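You operate a simulated robot arm through the tools that you are given. There is no shell and no other tool. Be economical: measure what you need, move in short steps, check, and stop when the job is done.

The job below is to be done with a simulated robot arm. You get a single attempt, and the scene is never put back.

JOB
Clamp the yellow cable end in the yellow terminal.
Fine: control key off first and on again after; open the lever, shut it on the cable end; the AUX lamp lights.

It is judged by the outcome, as a careful person would: the job done as asked, and still so three seconds after it is handed in. It fails if anything else is knocked over, pushed out of place, dropped, spilled or broken.

ROBOT AND FRAMES
A 7-joint arm with a two-finger parallel gripper, fixed in place. Base frame: the origin is at the foot of the arm, x ahead of it, y to its left, z up. Readings come in m, rad, newtons and seconds.
With the tool pointing down near the work surface it reaches from about 0.3 to 0.7 m from the base axis. Its first joint turns from -1.152 to 1.152 rad. Payload 1.57 kg.
The tool frame sits at the grasp point between the pads (the TCP): z along the fingers, y along the line on which they close. The tips reach 0.03 m beyond it. Largest opening 0.11 m; finger width 0.024, thickness 0.012; the body of the gripper, 0.048 by 0.112 m, starts 0.078 m behind the TCP.
Orientation is that of the tool frame in the base frame, as a unit quaternion [x, y, z, w]. With the fingers straight down and closing along the base's y, the tool's x points along the base's -x, its y along +y and its z along -z.

CONTROLS
- The arm moves only by the tool drive_tool. Its argument "plan" is a list of rows, each a list of 7 numbers: the shift along the tool's x, y, z in units of 20 mm (1.0 is 20 mm), then the turn, a rotation vector about the tool's x, y, z in units of 8 degrees (1.0 is 8 degrees), then the closure in counts, from 0 (fully open) to 255 (shut). In form: [[x, y, z, rx, ry, rz, hand], ...]. A call has 1 to 12 rows; each row shifts and turns the commanded pose from where the row before left it, along the tool's axes as they then stand. A call with a number of a shift or a turn outside -1 to 1 is refused whole. Rows are played at 5 a second. More than 0.05 m and 0.15 rad between two rows, or a gripper value outside its range, and nothing of the call is played. A pose out of reach is approached as far as the arm can. The call stops where the force on the tool passes 40 N (or 10 N more than at its start, if that is more) or the arm is blocked; 0.2 s more then pass. The fingers move at their own pace (about 0.108 m/s each) and stop on an object; they squeeze with about 28 N. The grip force told is the motor's: it shows also when the fingers shut on nothing. Time passes only in rows, and 0.2 s behind the last, so rows that do not move let the fingers close. The reply holds the time, the measured pose of the TCP, the force on the tool along the base axes, the opening and the grip force, in the units named above and with some noise, with the torque about the TCP (base axes, N m) and any sound that the robot's microphone picked up, and new pictures: "pictures" is both (left out), scene, wrist or none.
- Cameras (640 x 400 px; columns grow to the right, rows downward): "scene" is fixed at [0.1505, -0.3806, 1.41]; the picture's right is [0.89, -0.46, 0.00], its down [-0.24, -0.46, -0.86] and it looks along [0.40, 0.76, -0.51] (base axes); focal length 260 px, centre (320, 200). "wrist" rides on the gripper at [0.07, 0.016, -0.141] in the tool frame; the picture's right is [-0.23, 0.97, 0.00], its down [-0.86, -0.20, -0.48] and it looks along [-0.47, -0.11, 0.88] (tool axes); focal length 222 px, centre (320, 200). There is no depth. A picture from a camera that has moved, and an enlarged one, comes with that camera's place and axes in the base frame and with its lens.
- enlarge(camera, box): a new picture of the part [left, top, right, bottom] of that camera's present view, enlarged. No time passes.
- job_done(): hands the job in; it is judged then, once.

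Go step by step. Nothing tells you positions but the pictures and the camera data: compare them with the known pose of the tool, close in by small moves and look again before you grip or let go. The budget is 120 turns and 200 pictures, counting those below and the enlarged ones. Unless the task says otherwise, let go and move clear before handing in, and close with one line.

The tools are called after "Request:" as a command line: name --pt "numbers of a row" for each row, then --argument value for the rest, lists and objects as JSON in quotes. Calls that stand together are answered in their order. drive_tool: Moves the arm, as the interface text tells. Its arguments: {"type":"object","properties":{"plan":{"type":"array"},"pictures":{"type":"string","enum":["both","scene","wrist","none"]}},"required":["plan"]} The other tools are called the same way: enlarge (camera, box) takes an enlarged picture of a part of a camera's view; job_done () hands the job in.

At the start:

```text
time: 0.0
tool_pos: [0.3278, -0.2305, 1.2608]
ee_rot: [0.001, 1.0, 0.0, 0.0]
contact_force: [0.1, -0.3, 0.2]
torque: [0.02, 0.01, 0.0]
width: 0.1099
finger_force: 0.1
```

scene: 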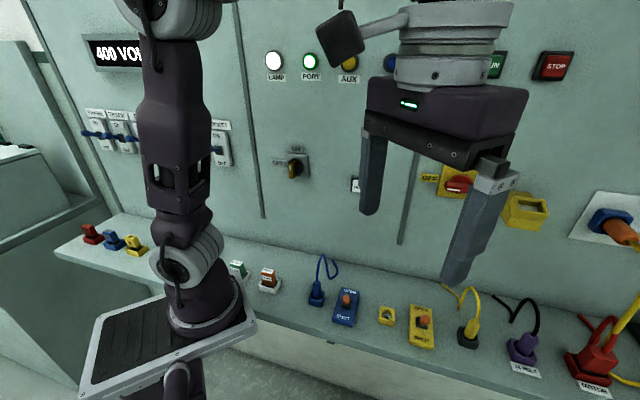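
wrist: 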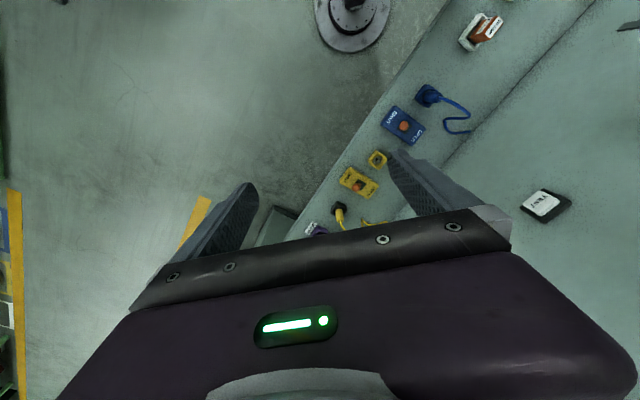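

I see a control panel with lamps, a key switch, and a shelf carrying terminals and cable plugs. I'll enlarge the key areas before moving.

Request:
enlarge --camera "scene" --box '[300, 240, 500, 365]'

Request:
enlarge --camera "scene" --box '[240, 40, 400, 210]'

Request:
enlarge --camera "scene" --box '[400, 140, 640, 290]'

Request:
enlarge --camera "wrist" --box '[300, 70, 480, 240]'

```text
3.20 times, centred on (400, 302) of scene
camera zoom: at [0.1505, -0.3806, 1.41], right [0.89, -0.46, 0.0], down [-0.24, -0.46, -0.86], along [0.4, 0.76, -0.51], focal length 831 px, centre (64, -128)
```

zoom: 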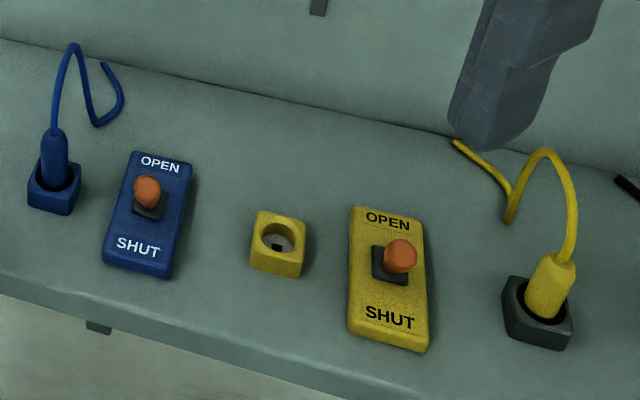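

```text
2.35 times, centred on (320, 125) of scene
camera zoom: at [0.1505, -0.3806, 1.41], right [0.89, -0.46, 0.0], down [-0.24, -0.46, -0.86], along [0.4, 0.76, -0.51], focal length 611 px, centre (320, 376)
```

zoom: 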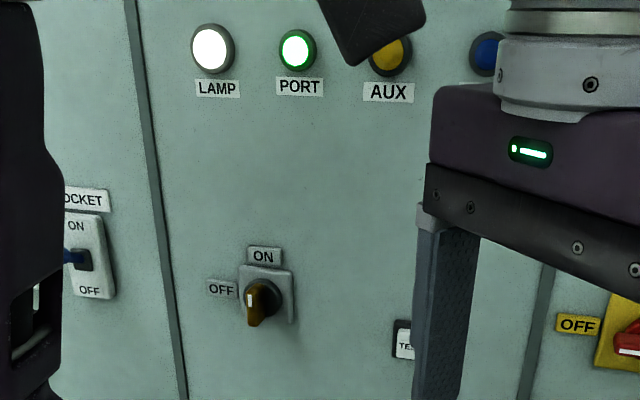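

```text
2.67 times, centred on (520, 215) of scene
camera zoom: at [0.1505, -0.3806, 1.41], right [0.89, -0.46, 0.0], down [-0.24, -0.46, -0.86], along [0.4, 0.76, -0.51], focal length 693 px, centre (-213, 160)
```

zoom: 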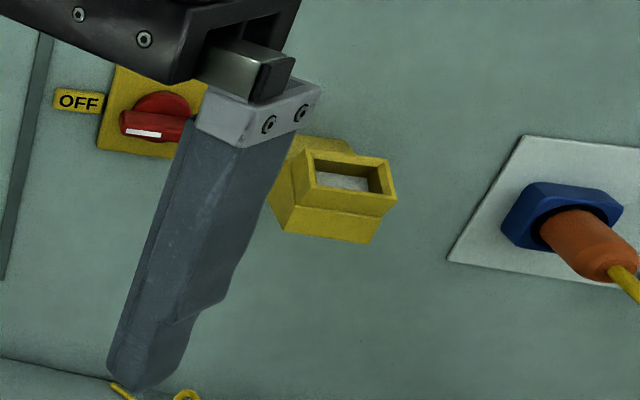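

```text
2.35 times, centred on (390, 155) of wrist
camera zoom: at [0.2582, -0.2144, 1.4015], right [0.23, 0.97, 0.0], down [0.86, -0.2, 0.48], along [0.47, -0.11, -0.88], focal length 523 px, centre (155, 306)
```

zoom: 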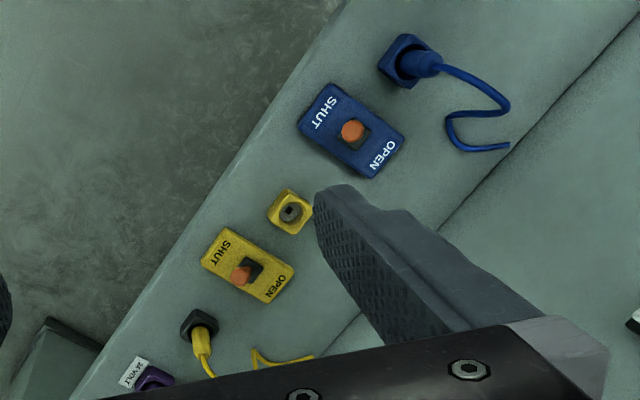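

The yellow terminal lies at about (0.45,-0.13,0.90), its lever box at (0.50,-0.19), and the plug in its holder at (0.56,-0.24). The panel runs at 45°. I'll zoom more on the key and the other labels.

Request:
enlarge --camera "scene" --box '[265, 140, 329, 190]'

Request:
enlarge --camera "scene" --box '[370, 285, 450, 355]'

Request:
enlarge --camera "scene" --box '[60, 90, 260, 290]'

Request:
enlarge --camera "scene" --box '[440, 270, 640, 400]'

```text
8.00 times, centred on (297, 165) of scene
camera zoom: at [0.1505, -0.3806, 1.41], right [0.89, -0.46, 0.0], down [-0.24, -0.46, -0.86], along [0.4, 0.76, -0.51], focal length 2078 px, centre (504, 480)
```

zoom: 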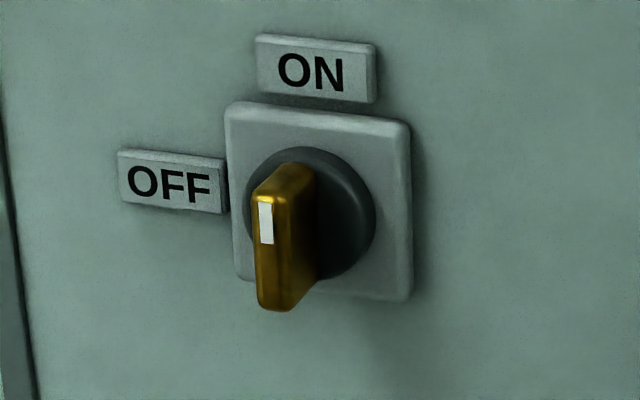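

```text
5.71 times, centred on (410, 320) of scene
camera zoom: at [0.1505, -0.3806, 1.41], right [0.89, -0.46, 0.0], down [-0.24, -0.46, -0.86], along [0.4, 0.76, -0.51], focal length 1484 px, centre (-194, -486)
```

zoom: 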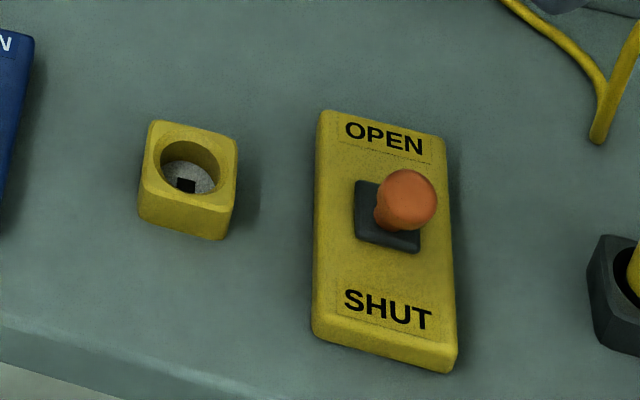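

```text
2.00 times, centred on (160, 190) of scene
camera zoom: at [0.1505, -0.3806, 1.41], right [0.89, -0.46, 0.0], down [-0.24, -0.46, -0.86], along [0.4, 0.76, -0.51], focal length 520 px, centre (640, 220)
```

zoom: 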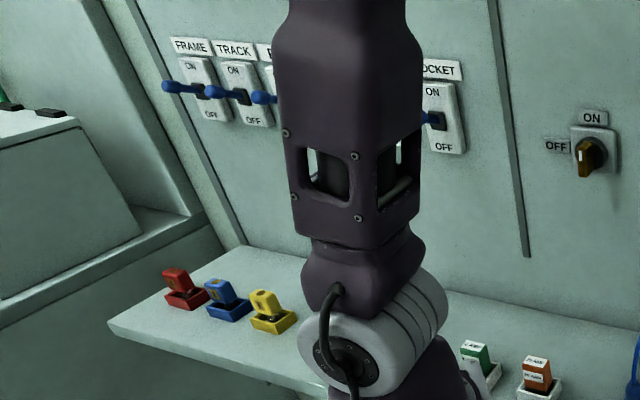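

```text
3.08 times, centred on (540, 335) of scene
camera zoom: at [0.1505, -0.3806, 1.41], right [0.89, -0.46, 0.0], down [-0.24, -0.46, -0.86], along [0.4, 0.76, -0.51], focal length 799 px, centre (-357, -215)
```

zoom: 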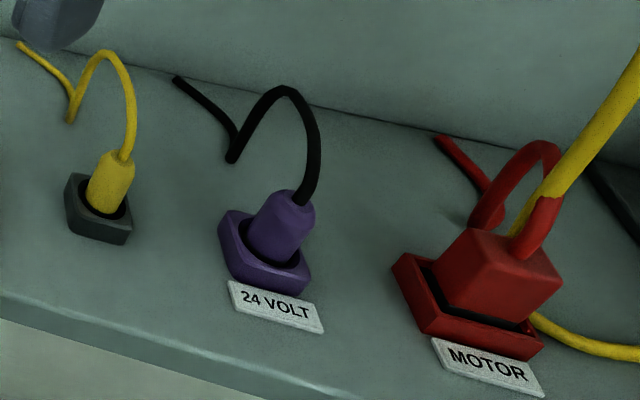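

The key's bar is vertical with its white mark up, so it reads ON, and OFF is to the left. I'll yaw the tool about 46° to face the panel and tilt it a little, so the wrist camera sees the panel.

Request:
drive_tool --pt "0 0 0 0 0 -1 0" --pt "0 0 0 0 0 -1 0" --pt "0 0 0 0 0 -1 0" --pt "0 0 0 0 0 -1 0" --pt "0 0 0 0 0 -1 0" --pt "0 0 0 0 0 -0.75 0" --pt "0 0 0 0 -1 0 0" --pt "0 0 0 0 -1 0 0" --pt "0 0 0 0 -1 0 0"

```text
time: 2.0
tool_pos: [0.3281, -0.232, 1.2613]
ee_rot: [-0.383, 0.9, 0.08, 0.193]
contact_force: [0.1, 0.0, -0.5]
torque: [-0.01, 0.02, 0.0]
width: 0.11
finger_force: 0.1
camera wrist: at [0.2317, -0.3067, 1.361], right [-0.56, 0.83, 0.09], down [0.55, 0.28, 0.79], along [0.62, 0.49, -0.61], focal length 222 px, centre (320, 200)
```

scene: 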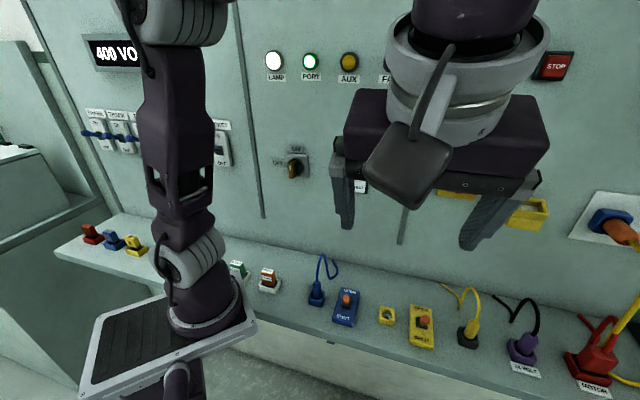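
wrist: 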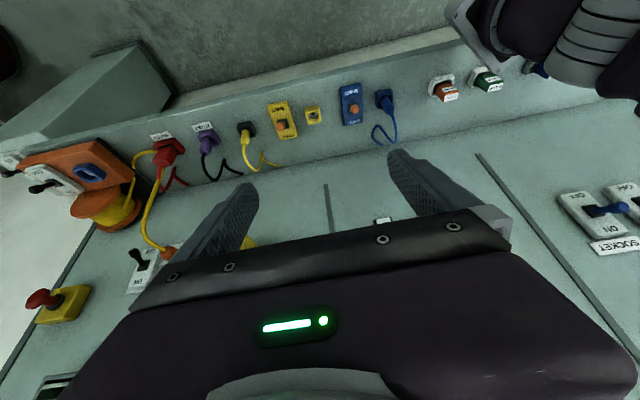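

The tool is now tilted 24° toward the panel. I'll move left and forward until I'm in front of and above the key.

Request:
drive_tool --pt "-0.92 0.97 0.29 0 0 0 0" --pt "-0.92 0.97 0.29 0 0 0 0" --pt "-0.92 0.97 0.29 0 0 0 0" --pt "-0.92 0.97 0.29 0 0 0 0" --pt "-0.92 0.97 0.29 0 0 0 0" --pt "-0.92 0.97 0.29 0 0 0 0" --pt "-0.92 0.97 0.29 0 0 0 0" --pt "-0.92 0.97 0.29 0 0 0 0" --pt "-0.92 0.97 0.29 0 0 0 0"

```text
time: 4.0
tool_pos: [0.3235, 0.0149, 1.2783]
ee_rot: [-0.383, 0.9, 0.081, 0.191]
contact_force: [0.6, -0.8, 0.3]
torque: [-0.01, 0.01, 0.0]
width: 0.11
finger_force: 0.0
camera wrist: at [0.2265, -0.0612, 1.3801], right [-0.56, 0.83, 0.09], down [0.55, 0.28, 0.79], along [0.62, 0.49, -0.61], focal length 222 px, centre (320, 200)
```

scene: 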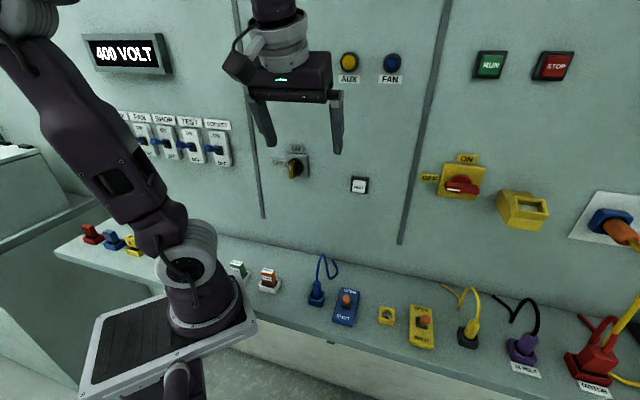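
wrist: 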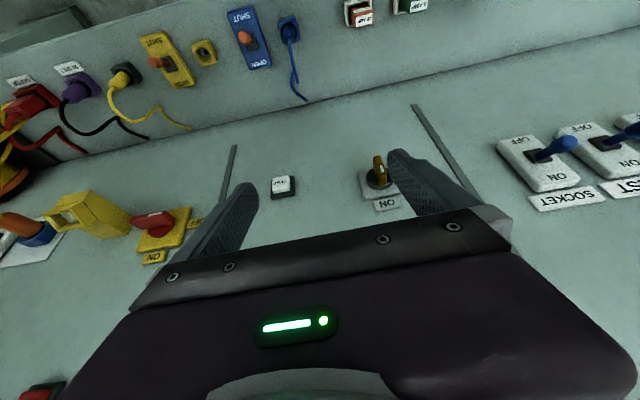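

The arm reaches well here and the key is visible between the fingers. I'll enlarge it to triangulate.

Request:
enlarge --camera "wrist" --box '[320, 130, 448, 210]'

Request:
enlarge --camera "scene" --box '[240, 90, 400, 200]'

Request:
enlarge --camera "wrist" --box '[100, 10, 300, 130]'

Request:
enlarge --camera "scene" --box '[410, 140, 560, 240]'

```text
5.00 times, centred on (384, 170) of wrist
camera zoom: at [0.2265, -0.0612, 1.3801], right [-0.56, 0.83, 0.09], down [0.55, 0.28, 0.79], along [0.62, 0.49, -0.61], focal length 1111 px, centre (0, 350)
```

zoom: 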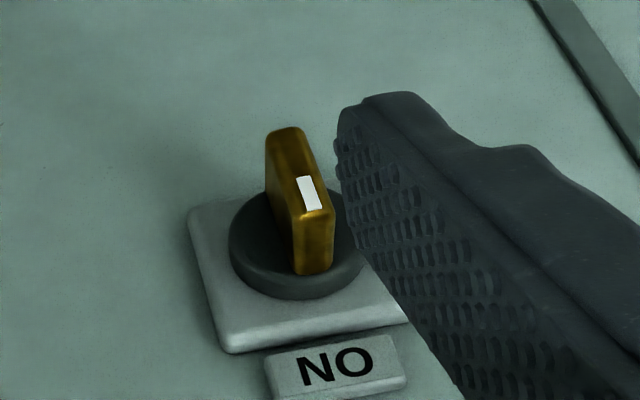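

```text
3.64 times, centred on (320, 145) of scene
camera zoom: at [0.1505, -0.3806, 1.41], right [0.89, -0.46, 0.0], down [-0.24, -0.46, -0.86], along [0.4, 0.76, -0.51], focal length 945 px, centre (320, 400)
```

zoom: 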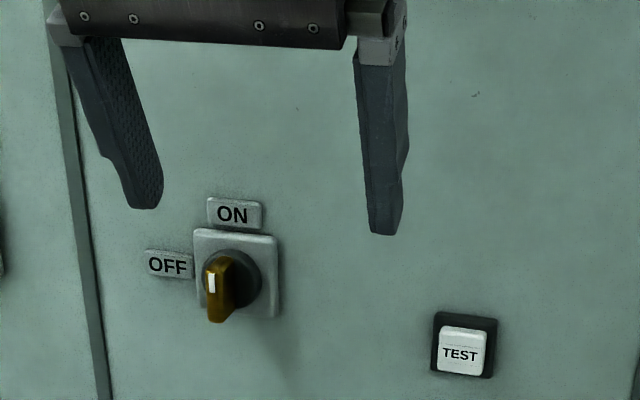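

```text
3.20 times, centred on (200, 70) of wrist
camera zoom: at [0.2265, -0.0612, 1.3801], right [-0.56, 0.83, 0.09], down [0.55, 0.28, 0.79], along [0.62, 0.49, -0.61], focal length 711 px, centre (704, 616)
```

zoom: 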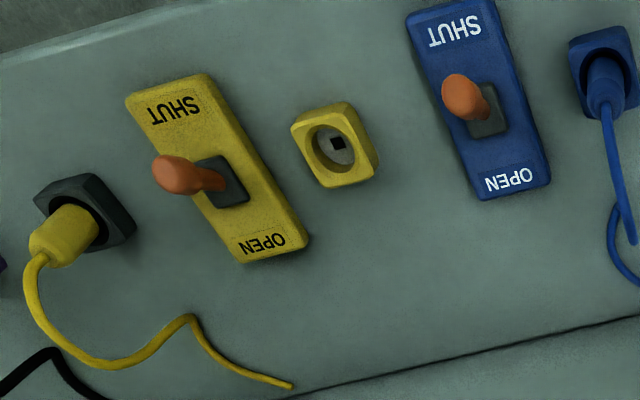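

```text
4.00 times, centred on (485, 190) of scene
camera zoom: at [0.1505, -0.3806, 1.41], right [0.89, -0.46, 0.0], down [-0.24, -0.46, -0.86], along [0.4, 0.76, -0.51], focal length 1039 px, centre (-340, 240)
```

zoom: 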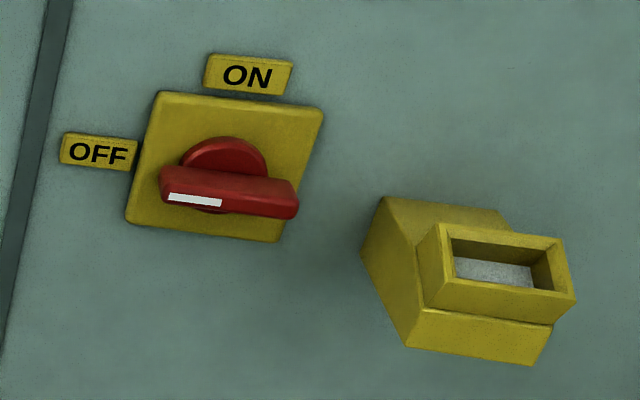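

The handle centre is at about (0.346,0.146,1.157) and its top at z 1.177. I'll close the fingers and move to just right of it and above, for a leftward push on its top end.

Request:
drive_tool --pt "-0.75 0.43 0.75 0 0 0 255" --pt "-0.75 0.43 0.75 0 0 0 255" --pt "-0.75 0.43 0.75 0 0 0 255" --pt "-0.75 0.43 0.75 0 0 0 255" --pt "-0.75 0.43 0.75 0 0 0 255"

Request:
enlarge --camera "scene" --box '[250, 100, 350, 200]'

Request:
enlarge --camera "wrist" --box '[250, 90, 410, 210]'

```text
time: 5.2
tool_pos: [0.3604, 0.1166, 1.2416]
ee_rot: [-0.382, 0.9, 0.081, 0.191]
contact_force: [0.2, -0.4, -0.2]
torque: [0.01, -0.01, -0.02]
width: 0.0
finger_force: 21.2
camera wrist: at [0.2645, 0.0406, 1.3424], right [-0.56, 0.83, 0.09], down [0.55, 0.28, 0.79], along [0.62, 0.49, -0.61], focal length 222 px, centre (320, 200)
```

scene: 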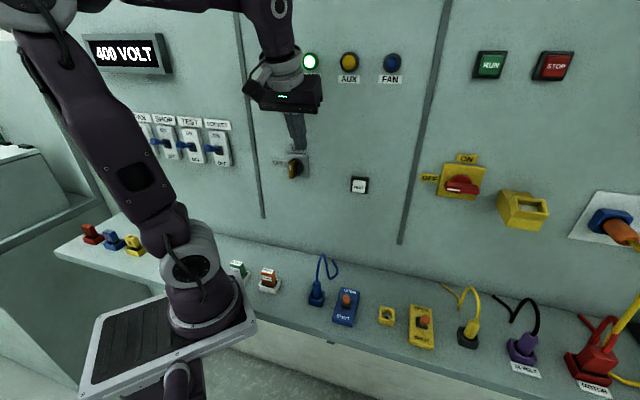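
wrist: 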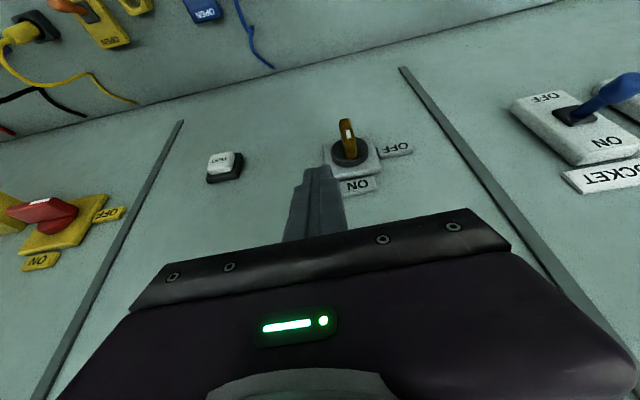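

```text
4.00 times, centred on (300, 150) of scene
camera zoom: at [0.1505, -0.3806, 1.41], right [0.89, -0.46, 0.0], down [-0.24, -0.46, -0.86], along [0.4, 0.76, -0.51], focal length 1039 px, centre (400, 400)
```

zoom: 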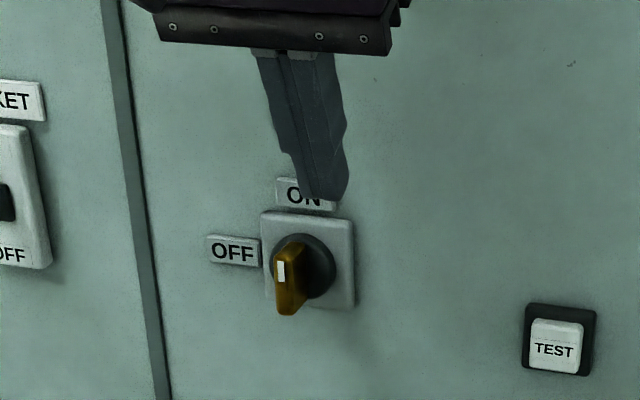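

```text
3.33 times, centred on (330, 150) of wrist
camera zoom: at [0.2645, 0.0406, 1.3424], right [-0.56, 0.83, 0.09], down [0.55, 0.28, 0.79], along [0.62, 0.49, -0.61], focal length 740 px, centre (287, 367)
```

zoom: 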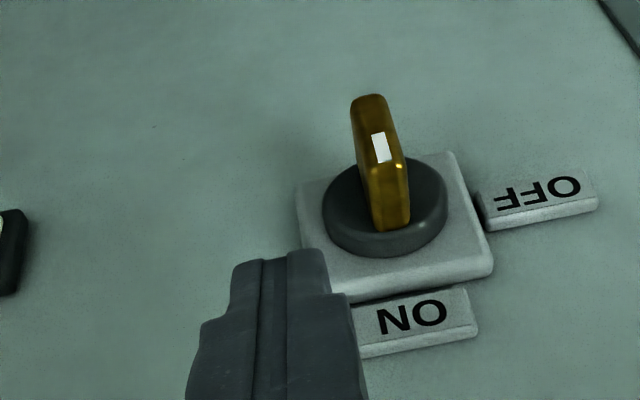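

Two views agree on the mark at (0.347,0.149,1.164). Now I'll descend right beside the handle's top end.

Request:
drive_tool --pt "0.277 0 0.827 0 0 0 255" --pt "0.277 0 0.827 0 0 0 255" --pt "0.277 0 0.827 0 0 0 255"

Request:
enlarge --camera "scene" --box '[250, 100, 350, 200]'

Request:
enlarge --camera "wrist" --box '[250, 90, 410, 210]'

```text
time: 6.0
tool_pos: [0.3635, 0.12, 1.1901]
ee_rot: [-0.382, 0.901, 0.082, 0.191]
contact_force: [-1.4, 0.2, -0.9]
torque: [0.0, -0.03, 0.0]
width: 0.0001
finger_force: 21.2
camera wrist: at [0.2679, 0.0442, 1.2906], right [-0.56, 0.83, 0.09], down [0.55, 0.28, 0.79], along [0.62, 0.49, -0.61], focal length 222 px, centre (320, 200)
```

scene: 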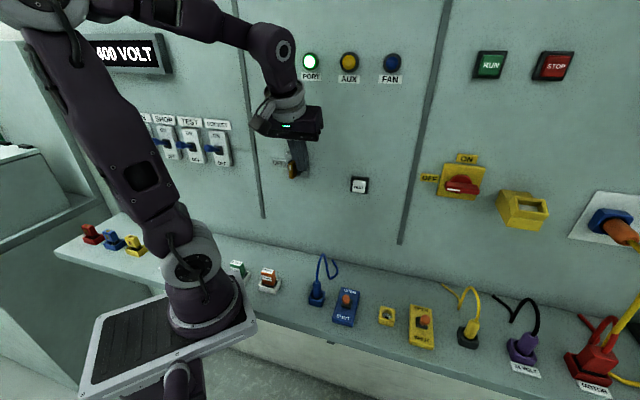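
wrist: 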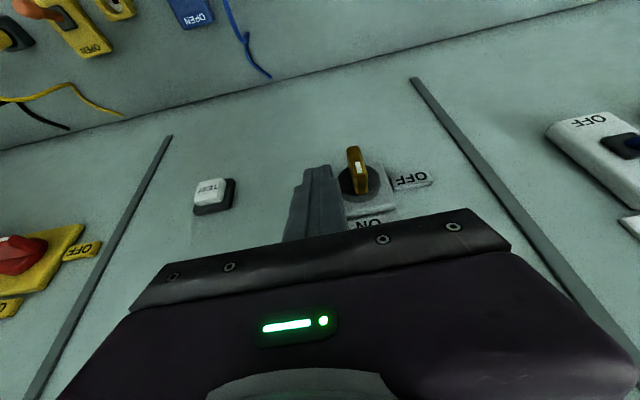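

```text
4.00 times, centred on (300, 150) of scene
camera zoom: at [0.1505, -0.3806, 1.41], right [0.89, -0.46, 0.0], down [-0.24, -0.46, -0.86], along [0.4, 0.76, -0.51], focal length 1039 px, centre (400, 400)
```

zoom: 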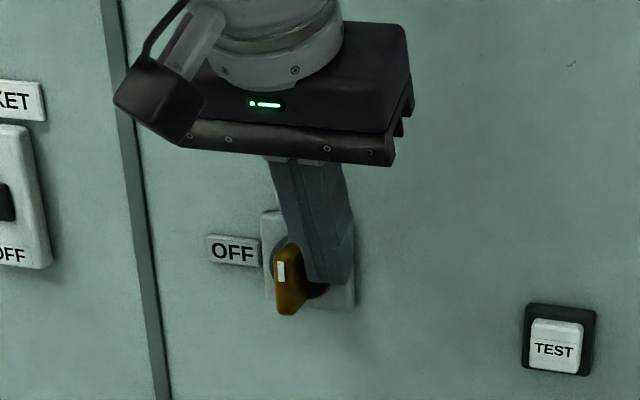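

```text
3.33 times, centred on (330, 150) of wrist
camera zoom: at [0.2679, 0.0442, 1.2906], right [-0.56, 0.83, 0.09], down [0.55, 0.28, 0.79], along [0.62, 0.49, -0.61], focal length 740 px, centre (287, 367)
```

zoom: 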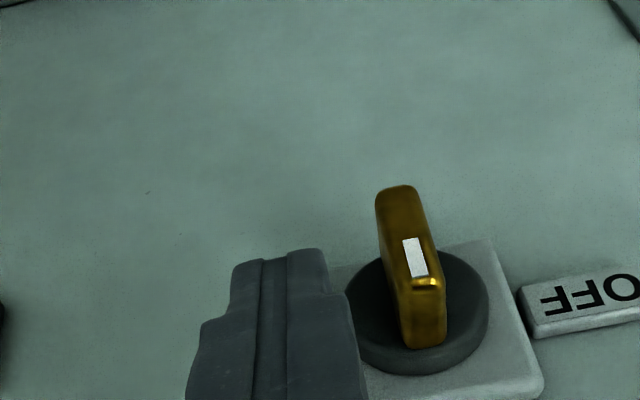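

The tip sits about level with the handle's axis. I'll raise it 8 mm and push left.

Request:
drive_tool --pt "-0.16 0 -0.36 0 0 0 255" --pt "0 0.4 0 0 0 0 255" --pt "0 0.4 0 0 0 0 255" --pt "0 0.3 0 0 0 0 255" --pt "0 0.3 0 0 0 0 255"

Request:
enlarge --camera "scene" --box '[250, 100, 350, 200]'

Request:
enlarge --camera "wrist" --box '[250, 90, 410, 210]'

```text
time: 7.2
tool_pos: [0.3424, 0.1396, 1.1977]
ee_rot: [-0.383, 0.9, 0.082, 0.192]
contact_force: [-0.1, -0.2, 0.3]
torque: [-0.01, 0.03, -0.01]
width: 0.0
finger_force: 21.2
camera wrist: at [0.2469, 0.063, 1.2987], right [-0.56, 0.83, 0.09], down [0.55, 0.28, 0.78], along [0.62, 0.49, -0.61], focal length 222 px, centre (320, 200)
```

scene: 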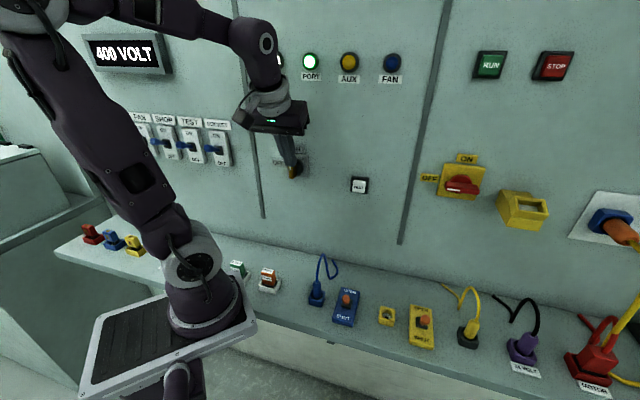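
wrist: 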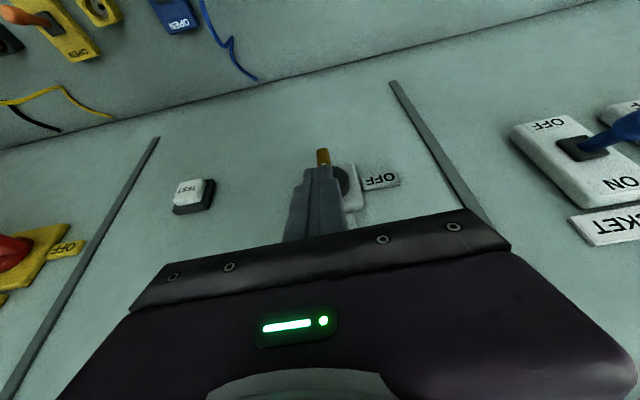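

```text
4.00 times, centred on (300, 150) of scene
camera zoom: at [0.1505, -0.3806, 1.41], right [0.89, -0.46, 0.0], down [-0.24, -0.46, -0.86], along [0.4, 0.76, -0.51], focal length 1039 px, centre (400, 400)
```

zoom: 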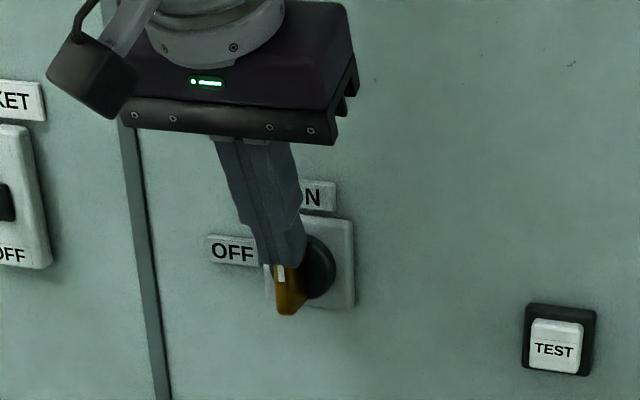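

```text
3.33 times, centred on (330, 150) of wrist
camera zoom: at [0.2469, 0.063, 1.2987], right [-0.56, 0.83, 0.09], down [0.55, 0.28, 0.78], along [0.62, 0.49, -0.61], focal length 740 px, centre (287, 367)
```

zoom: 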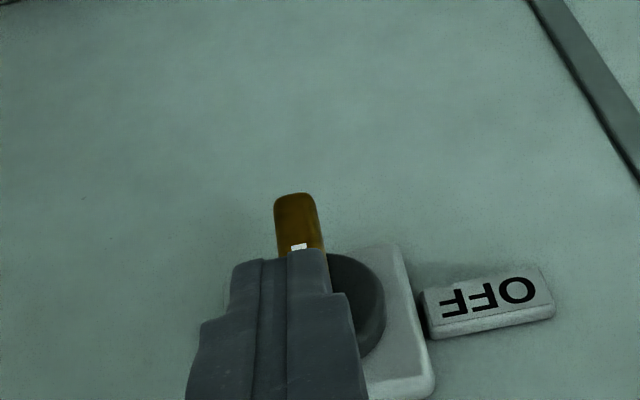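

The finger passed in front of the handle, so the panel is deeper than I estimated. I'll back off right, go about 15 mm deeper and look again.

Request:
drive_tool --pt "0 -0.75 0 0 0 0 255" --pt "0 -0.8 0 0 0 0 255" --pt "-0.34 0 0.15 0 0 0 255" --pt "-0.34 0 0.15 0 0 0 255" --pictures "none"

Request:
enlarge --camera "scene" --box '[250, 100, 350, 200]'

Request:
enlarge --camera "wrist" --box '[250, 90, 410, 210]'

```text
time: 8.2
tool_pos: [0.3765, 0.1283, 1.197]
ee_rot: [-0.382, 0.9, 0.081, 0.192]
contact_force: [0.5, 0.1, 1.2]
torque: [0.03, -0.01, 0.01]
width: 0.0002
finger_force: 21.0
```

```text
4.00 times, centred on (300, 150) of scene
camera zoom: at [0.1505, -0.3806, 1.41], right [0.89, -0.46, 0.0], down [-0.24, -0.46, -0.86], along [0.4, 0.76, -0.51], focal length 1039 px, centre (400, 400)
```

zoom: 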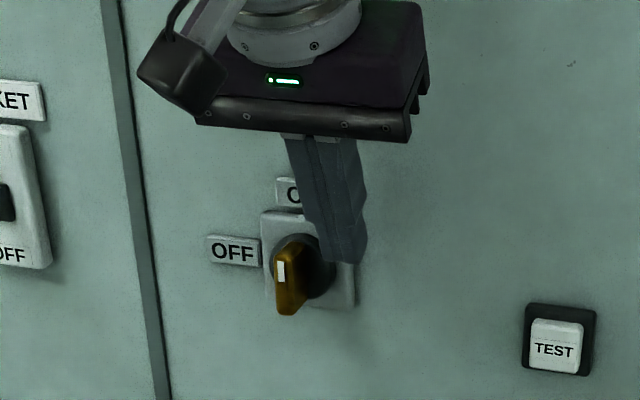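

```text
3.33 times, centred on (330, 150) of wrist
camera zoom: at [0.2806, 0.0521, 1.2981], right [-0.56, 0.83, 0.09], down [0.55, 0.28, 0.78], along [0.62, 0.49, -0.61], focal length 740 px, centre (287, 367)
```

zoom: 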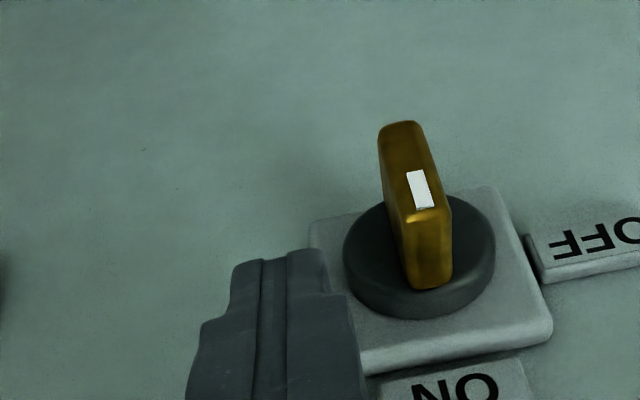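

Recomputing, the handle top is only about z 1.169, so I passed over it. I'll lower the tip about 10 mm and push left again.

Request:
drive_tool --pt "0.52 0 0.31 0 0 0 255" --pt "0 0.6 0 0 0 0 255" --pt "0 0.4 0 0 0 0 255" --pt "0 0.3 0 0 0 0 255" --pt "0 0.3 0 0 0 0 255" --pictures "none"

Request:
enlarge --camera "scene" --box '[250, 100, 350, 200]'

Request:
enlarge --camera "wrist" --box '[250, 90, 410, 210]'

```text
time: 9.4
tool_pos: [0.3475, 0.1452, 1.1871]
ee_rot: [-0.383, 0.9, 0.082, 0.19]
contact_force: [-0.6, 0.4, -1.0]
torque: [0.01, -0.01, 0.01]
width: 0.0001
finger_force: 21.1
```

```text
4.00 times, centred on (300, 150) of scene
camera zoom: at [0.1505, -0.3806, 1.41], right [0.89, -0.46, 0.0], down [-0.24, -0.46, -0.86], along [0.4, 0.76, -0.51], focal length 1039 px, centre (400, 400)
```

zoom: 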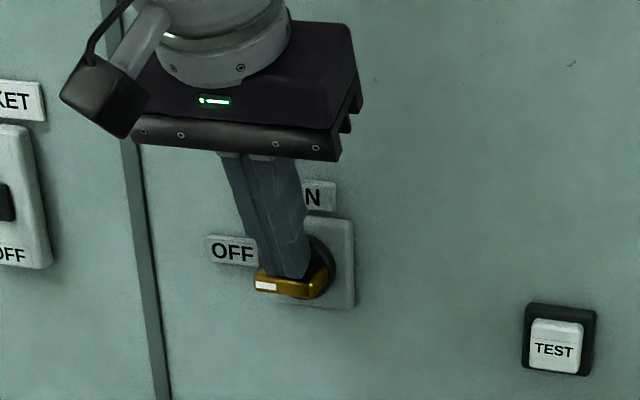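

```text
3.33 times, centred on (330, 150) of wrist
camera zoom: at [0.2519, 0.0695, 1.2883], right [-0.56, 0.83, 0.09], down [0.55, 0.28, 0.78], along [0.62, 0.49, -0.61], focal length 740 px, centre (287, 367)
```

zoom: 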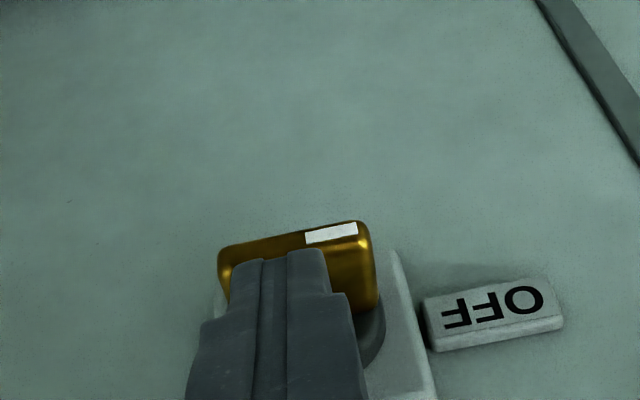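

The key is now at OFF. I'll retreat up and back, untilt the tool, and head right towards the yellow lever.

Request:
drive_tool --pt "0 0 -1 0 0 0 255" --pt "0 0 -1 0 0 0 255" --pt "0.6 0 -0.8 0 0 0 255" --pt "1 0 0 0 0 0 255" --pt "1 0 0 0 1 0 255" --pt "1 -0.5 0 0 1 0 255" --pt "1 -0.5 0 0 1 0.25 255"

Request:
enlarge --camera "scene" --box '[250, 40, 410, 200]'

```text
time: 11.0
tool_pos: [0.2859, 0.0517, 1.2089]
ee_rot: [-0.374, 0.927, 0.001, 0.0]
contact_force: [0.8, 0.5, 0.3]
torque: [-0.02, -0.02, 0.01]
width: 0.0002
finger_force: 21.5
camera wrist: at [0.2255, 0.0152, 1.3508], right [-0.51, 0.86, 0.0], down [0.76, 0.45, 0.48], along [0.41, 0.25, -0.88], focal length 222 px, centre (320, 200)
```

scene: 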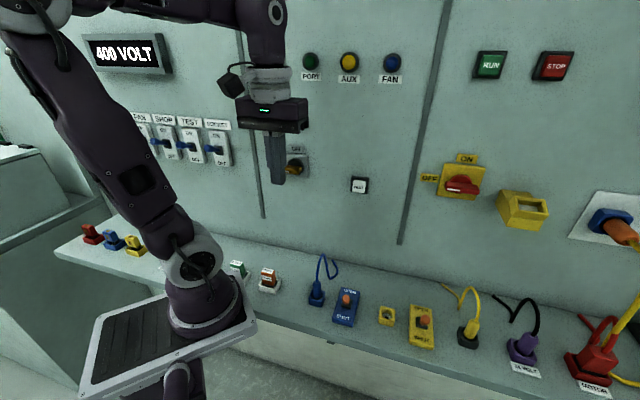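
wrist: 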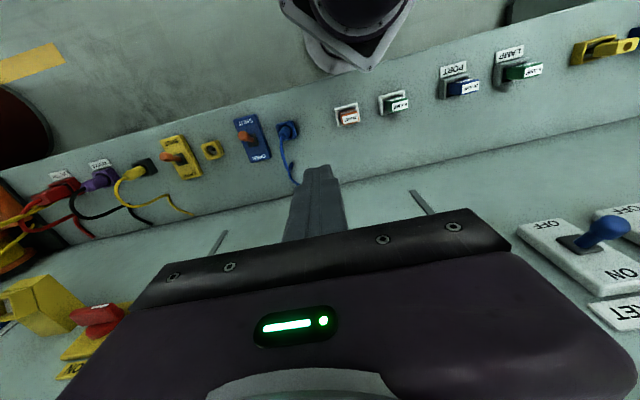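

```text
2.50 times, centred on (330, 120) of scene
camera zoom: at [0.1505, -0.3806, 1.41], right [0.89, -0.46, 0.0], down [-0.24, -0.46, -0.86], along [0.4, 0.76, -0.51], focal length 649 px, centre (295, 400)
```

zoom: 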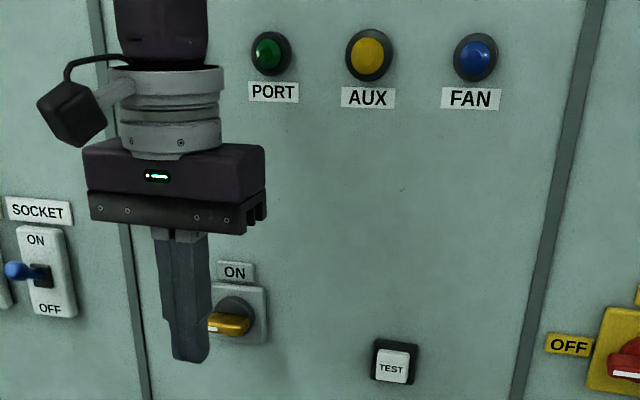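

The PORT lamp went out, so the key is off. I'll travel right above the yellow lever and terminal.

Request:
drive_tool --pt "0.16 -1 0.36 0 0 0 255" --pt "0.16 -1 0.36 0 0 0 255" --pt "0.16 -1 0.36 0 0 0 255" --pt "0.16 -1 0.36 0 0 0 255" --pt "0.16 -1 0.36 0 0 0 255" --pt "0.16 -1 0.36 0 0 0 255" --pt "0.16 -1 0.36 0 0 0 255" --pt "0.16 -1 0.36 0 0 0 255" --pt "0.16 -1 0.36 0 0 0 255" --pt "0.16 -1 0.36 0 0 0 255" --pt "0.16 -1 0.36 0 0 0 255" --pt "0.16 -1 0.36 0 0 0 255"

Request:
enlarge --camera "wrist" --box '[180, 80, 420, 230]'

```text
time: 13.6
tool_pos: [0.4254, -0.1477, 1.1214]
ee_rot: [-0.374, 0.927, 0.0, -0.001]
contact_force: [0.2, 0.4, -0.1]
torque: [0.02, 0.03, 0.02]
width: 0.0
finger_force: 21.3
camera wrist: at [0.3644, -0.1834, 1.2643], right [-0.51, 0.86, 0.0], down [0.75, 0.45, 0.48], along [0.41, 0.25, -0.88], focal length 222 px, centre (320, 200)
```

scene: 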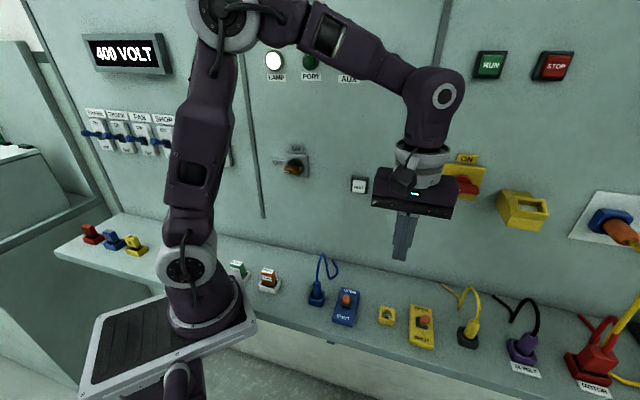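
wrist: 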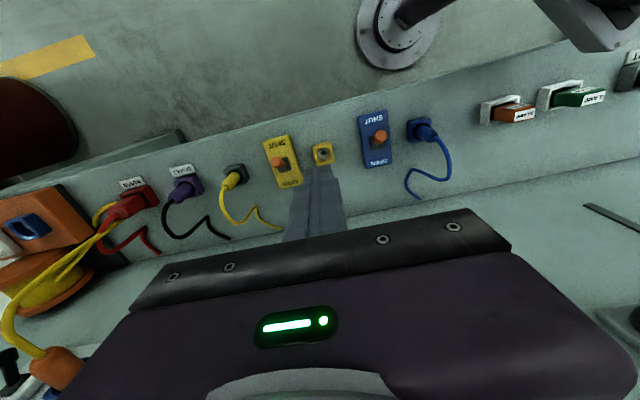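

```text
2.67 times, centred on (300, 155) of wrist
camera zoom: at [0.3644, -0.1834, 1.2643], right [-0.51, 0.86, 0.0], down [0.75, 0.45, 0.48], along [0.41, 0.25, -0.88], focal length 592 px, centre (373, 320)
```

zoom: 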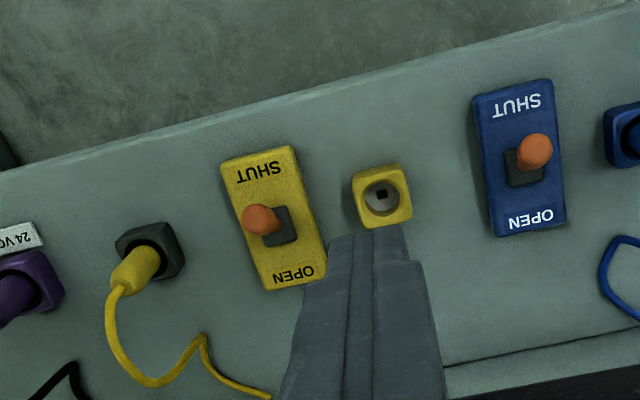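

The yellow lever knob is at about (0.502,-0.182,0.917), tilted toward SHUT on the front side. I'll come down in front of it with the fingers closed.

Request:
drive_tool --pt "0 -0.78 1 0 0 0 255" --pt "0 -0.78 1 0 0 0 255" --pt "0 -0.78 1 0 0 0 255" --pt "0 -0.78 1 0 0 0 255" --pt "0 -0.78 1 0 0 0 255" --pt "0.15 0 1 0 -1 0 255"

Request:
enlarge --camera "wrist" --box '[240, 60, 400, 180]'

Request:
enlarge --camera "scene" --box '[370, 245, 490, 355]'

```text
time: 15.0
tool_pos: [0.4779, -0.2049, 1.0015]
ee_rot: [-0.374, 0.925, 0.028, 0.064]
contact_force: [-0.4, -0.4, 0.0]
torque: [0.03, 0.02, 0.0]
width: 0.0001
finger_force: 21.5
camera wrist: at [0.4026, -0.2547, 1.1321], right [-0.52, 0.86, 0.03], down [0.7, 0.4, 0.59], along [0.49, 0.33, -0.8], focal length 222 px, centre (320, 200)
```

scene: 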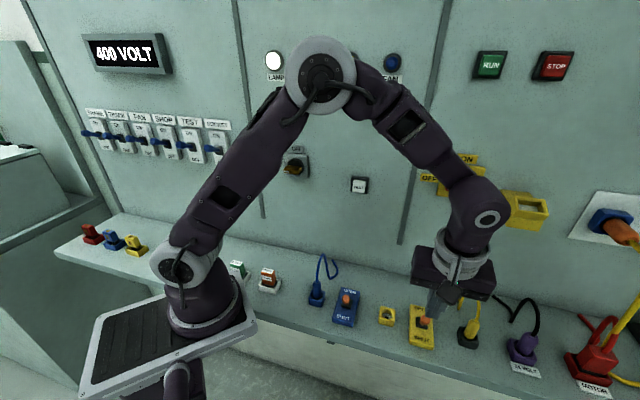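
wrist: 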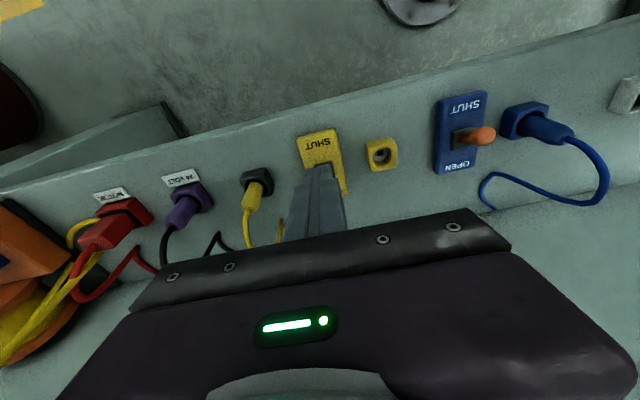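

```text
3.33 times, centred on (320, 120) of wrist
camera zoom: at [0.4026, -0.2547, 1.1321], right [-0.52, 0.86, 0.03], down [0.7, 0.4, 0.59], along [0.49, 0.33, -0.8], focal length 740 px, centre (320, 467)
```

zoom: 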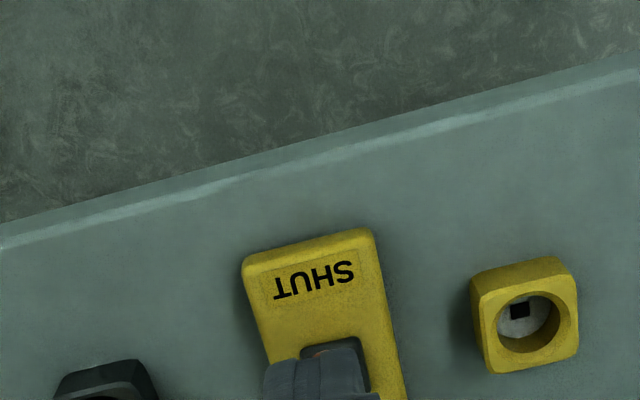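

```text
3.64 times, centred on (430, 300) of scene
camera zoom: at [0.1506, -0.3806, 1.41], right [0.89, -0.46, 0.0], down [-0.24, -0.46, -0.86], along [0.4, 0.76, -0.51], focal length 945 px, centre (-80, -164)
```

zoom: 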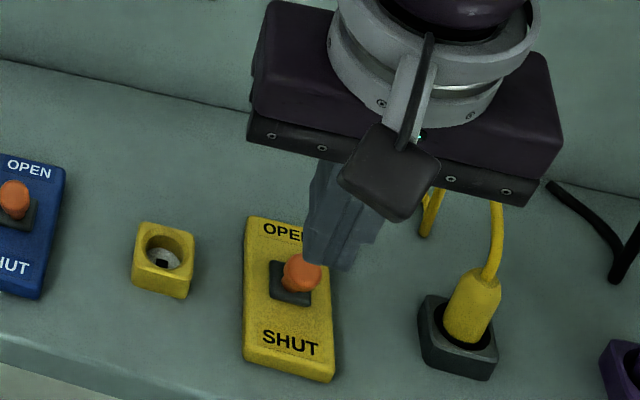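

Everything lines up, with the fingertip directly in front of the knob. Now I'll descend to knob height.

Request:
drive_tool --pt "0.14 0 0.8 0 0 0 255" --pt "0.14 0 0.8 0 0 0 255" --pt "0.14 0 0.8 0 0 0 255" --pt "0.14 0 0.8 0 0 0 255" --pictures "none"

Request:
enlarge --camera "scene" --box '[370, 245, 490, 355]'

Request:
enlarge --camera "wrist" --box '[240, 60, 400, 180]'

```text
time: 16.0
tool_pos: [0.4762, -0.2059, 0.937]
ee_rot: [-0.373, 0.925, 0.027, 0.064]
contact_force: [-0.6, 0.6, 0.0]
torque: [-0.01, 0.01, -0.02]
width: 0.0
finger_force: 20.9
```

```text
3.64 times, centred on (430, 300) of scene
camera zoom: at [0.1505, -0.3806, 1.41], right [0.89, -0.46, 0.0], down [-0.24, -0.46, -0.86], along [0.4, 0.76, -0.51], focal length 945 px, centre (-80, -164)
```

zoom: 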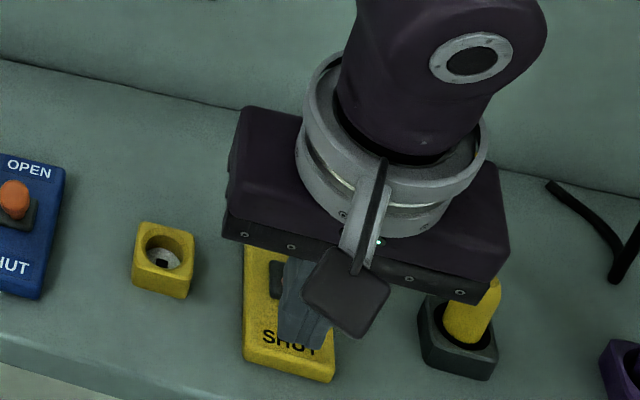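

```text
3.33 times, centred on (320, 120) of wrist
camera zoom: at [0.4007, -0.2561, 1.0675], right [-0.52, 0.86, 0.03], down [0.7, 0.4, 0.59], along [0.49, 0.33, -0.81], focal length 740 px, centre (320, 467)
```

zoom: 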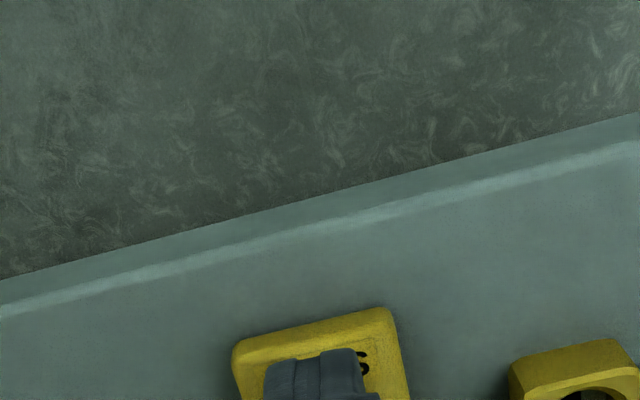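

In position. I'll push toward the panel (OPEN) in small rows.

Request:
drive_tool --pt "-0.5 0 0.07 0 0 0 255" --pt "-0.5 0 0.07 0 0 0 255" --pt "-0.5 0 0.07 0 0 0 255" --pt "-0.5 0 0.07 0 0 0 255" --pt "-0.4 0 0.05 0 0 0 255" --pictures "none"

Request:
enlarge --camera "scene" --box '[370, 245, 490, 355]'

Request:
enlarge --camera "wrist" --box '[200, 60, 440, 240]'

```text
time: 17.2
tool_pos: [0.5074, -0.1765, 0.938]
ee_rot: [-0.372, 0.926, 0.027, 0.061]
contact_force: [-20.4, -16.2, 5.3]
torque: [-0.56, 0.36, 0.16]
width: 0.0
finger_force: 21.2
```

```text
3.64 times, centred on (430, 300) of scene
camera zoom: at [0.1499, -0.381, 1.41], right [0.89, -0.46, 0.0], down [-0.24, -0.46, -0.86], along [0.4, 0.76, -0.51], focal length 945 px, centre (-80, -164)
```

zoom: 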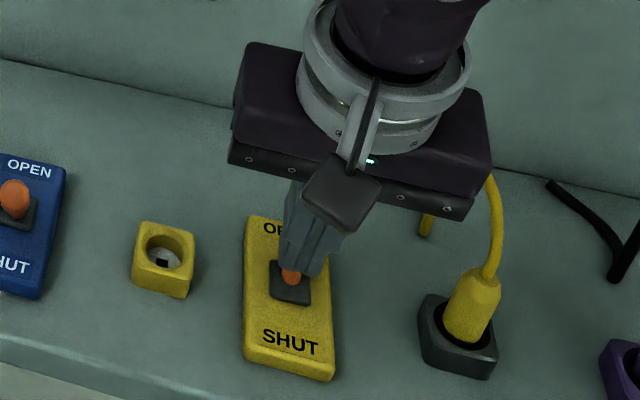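

```text
2.22 times, centred on (320, 150) of wrist
camera zoom: at [0.4334, -0.2247, 1.0686], right [-0.51, 0.86, 0.04], down [0.71, 0.4, 0.59], along [0.49, 0.33, -0.81], focal length 494 px, centre (320, 311)
```

zoom: 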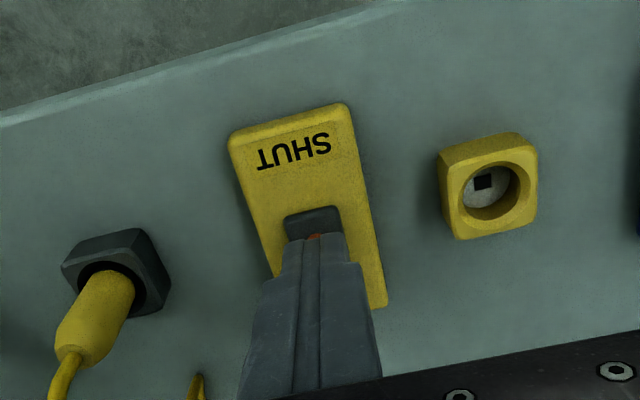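

A firm 26 N now opposes the push, so the lever is probably at its OPEN stop. I'll back off upward and check.

Request:
drive_tool --pt "0.6 0 0 0 0 0 255" --pt "0.6 0 -0.5 0 0 0 255" --pt "0 0 -1 0 0 0 255" --pt "0 0 -1 0 0 0 255" --pt "0.5 0 -1 0 0 0 255" --pictures "none"

Request:
enlarge --camera "wrist" --box '[200, 60, 440, 240]'

Request:
enlarge --camera "scene" --box '[370, 245, 490, 355]'

```text
time: 18.4
tool_pos: [0.4794, -0.2026, 1.0027]
ee_rot: [-0.375, 0.925, 0.028, 0.064]
contact_force: [0.1, -0.5, 0.4]
torque: [0.02, 0.02, 0.02]
width: 0.0001
finger_force: 21.8
```

```text
2.22 times, centred on (320, 150) of wrist
camera zoom: at [0.4046, -0.2526, 1.1321], right [-0.51, 0.86, 0.03], down [0.7, 0.4, 0.59], along [0.49, 0.33, -0.81], focal length 494 px, centre (320, 311)
```

zoom: 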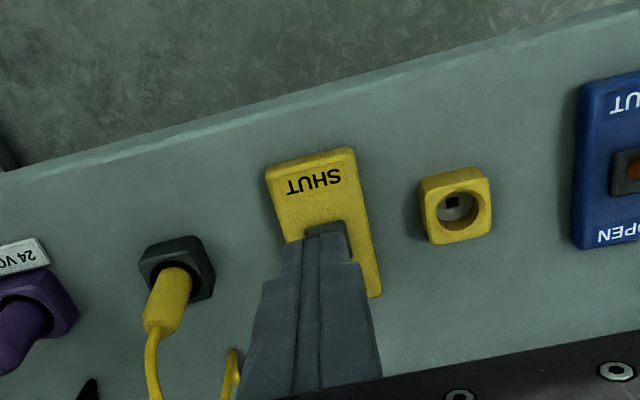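

```text
3.64 times, centred on (430, 300) of scene
camera zoom: at [0.1505, -0.3806, 1.41], right [0.89, -0.46, 0.0], down [-0.24, -0.46, -0.86], along [0.4, 0.76, -0.51], focal length 945 px, centre (-80, -164)
```

zoom: 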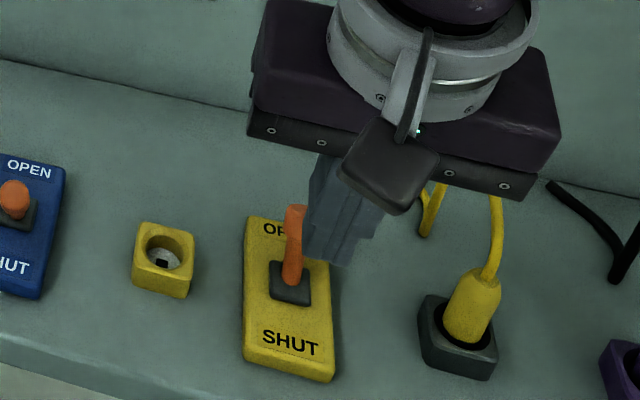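

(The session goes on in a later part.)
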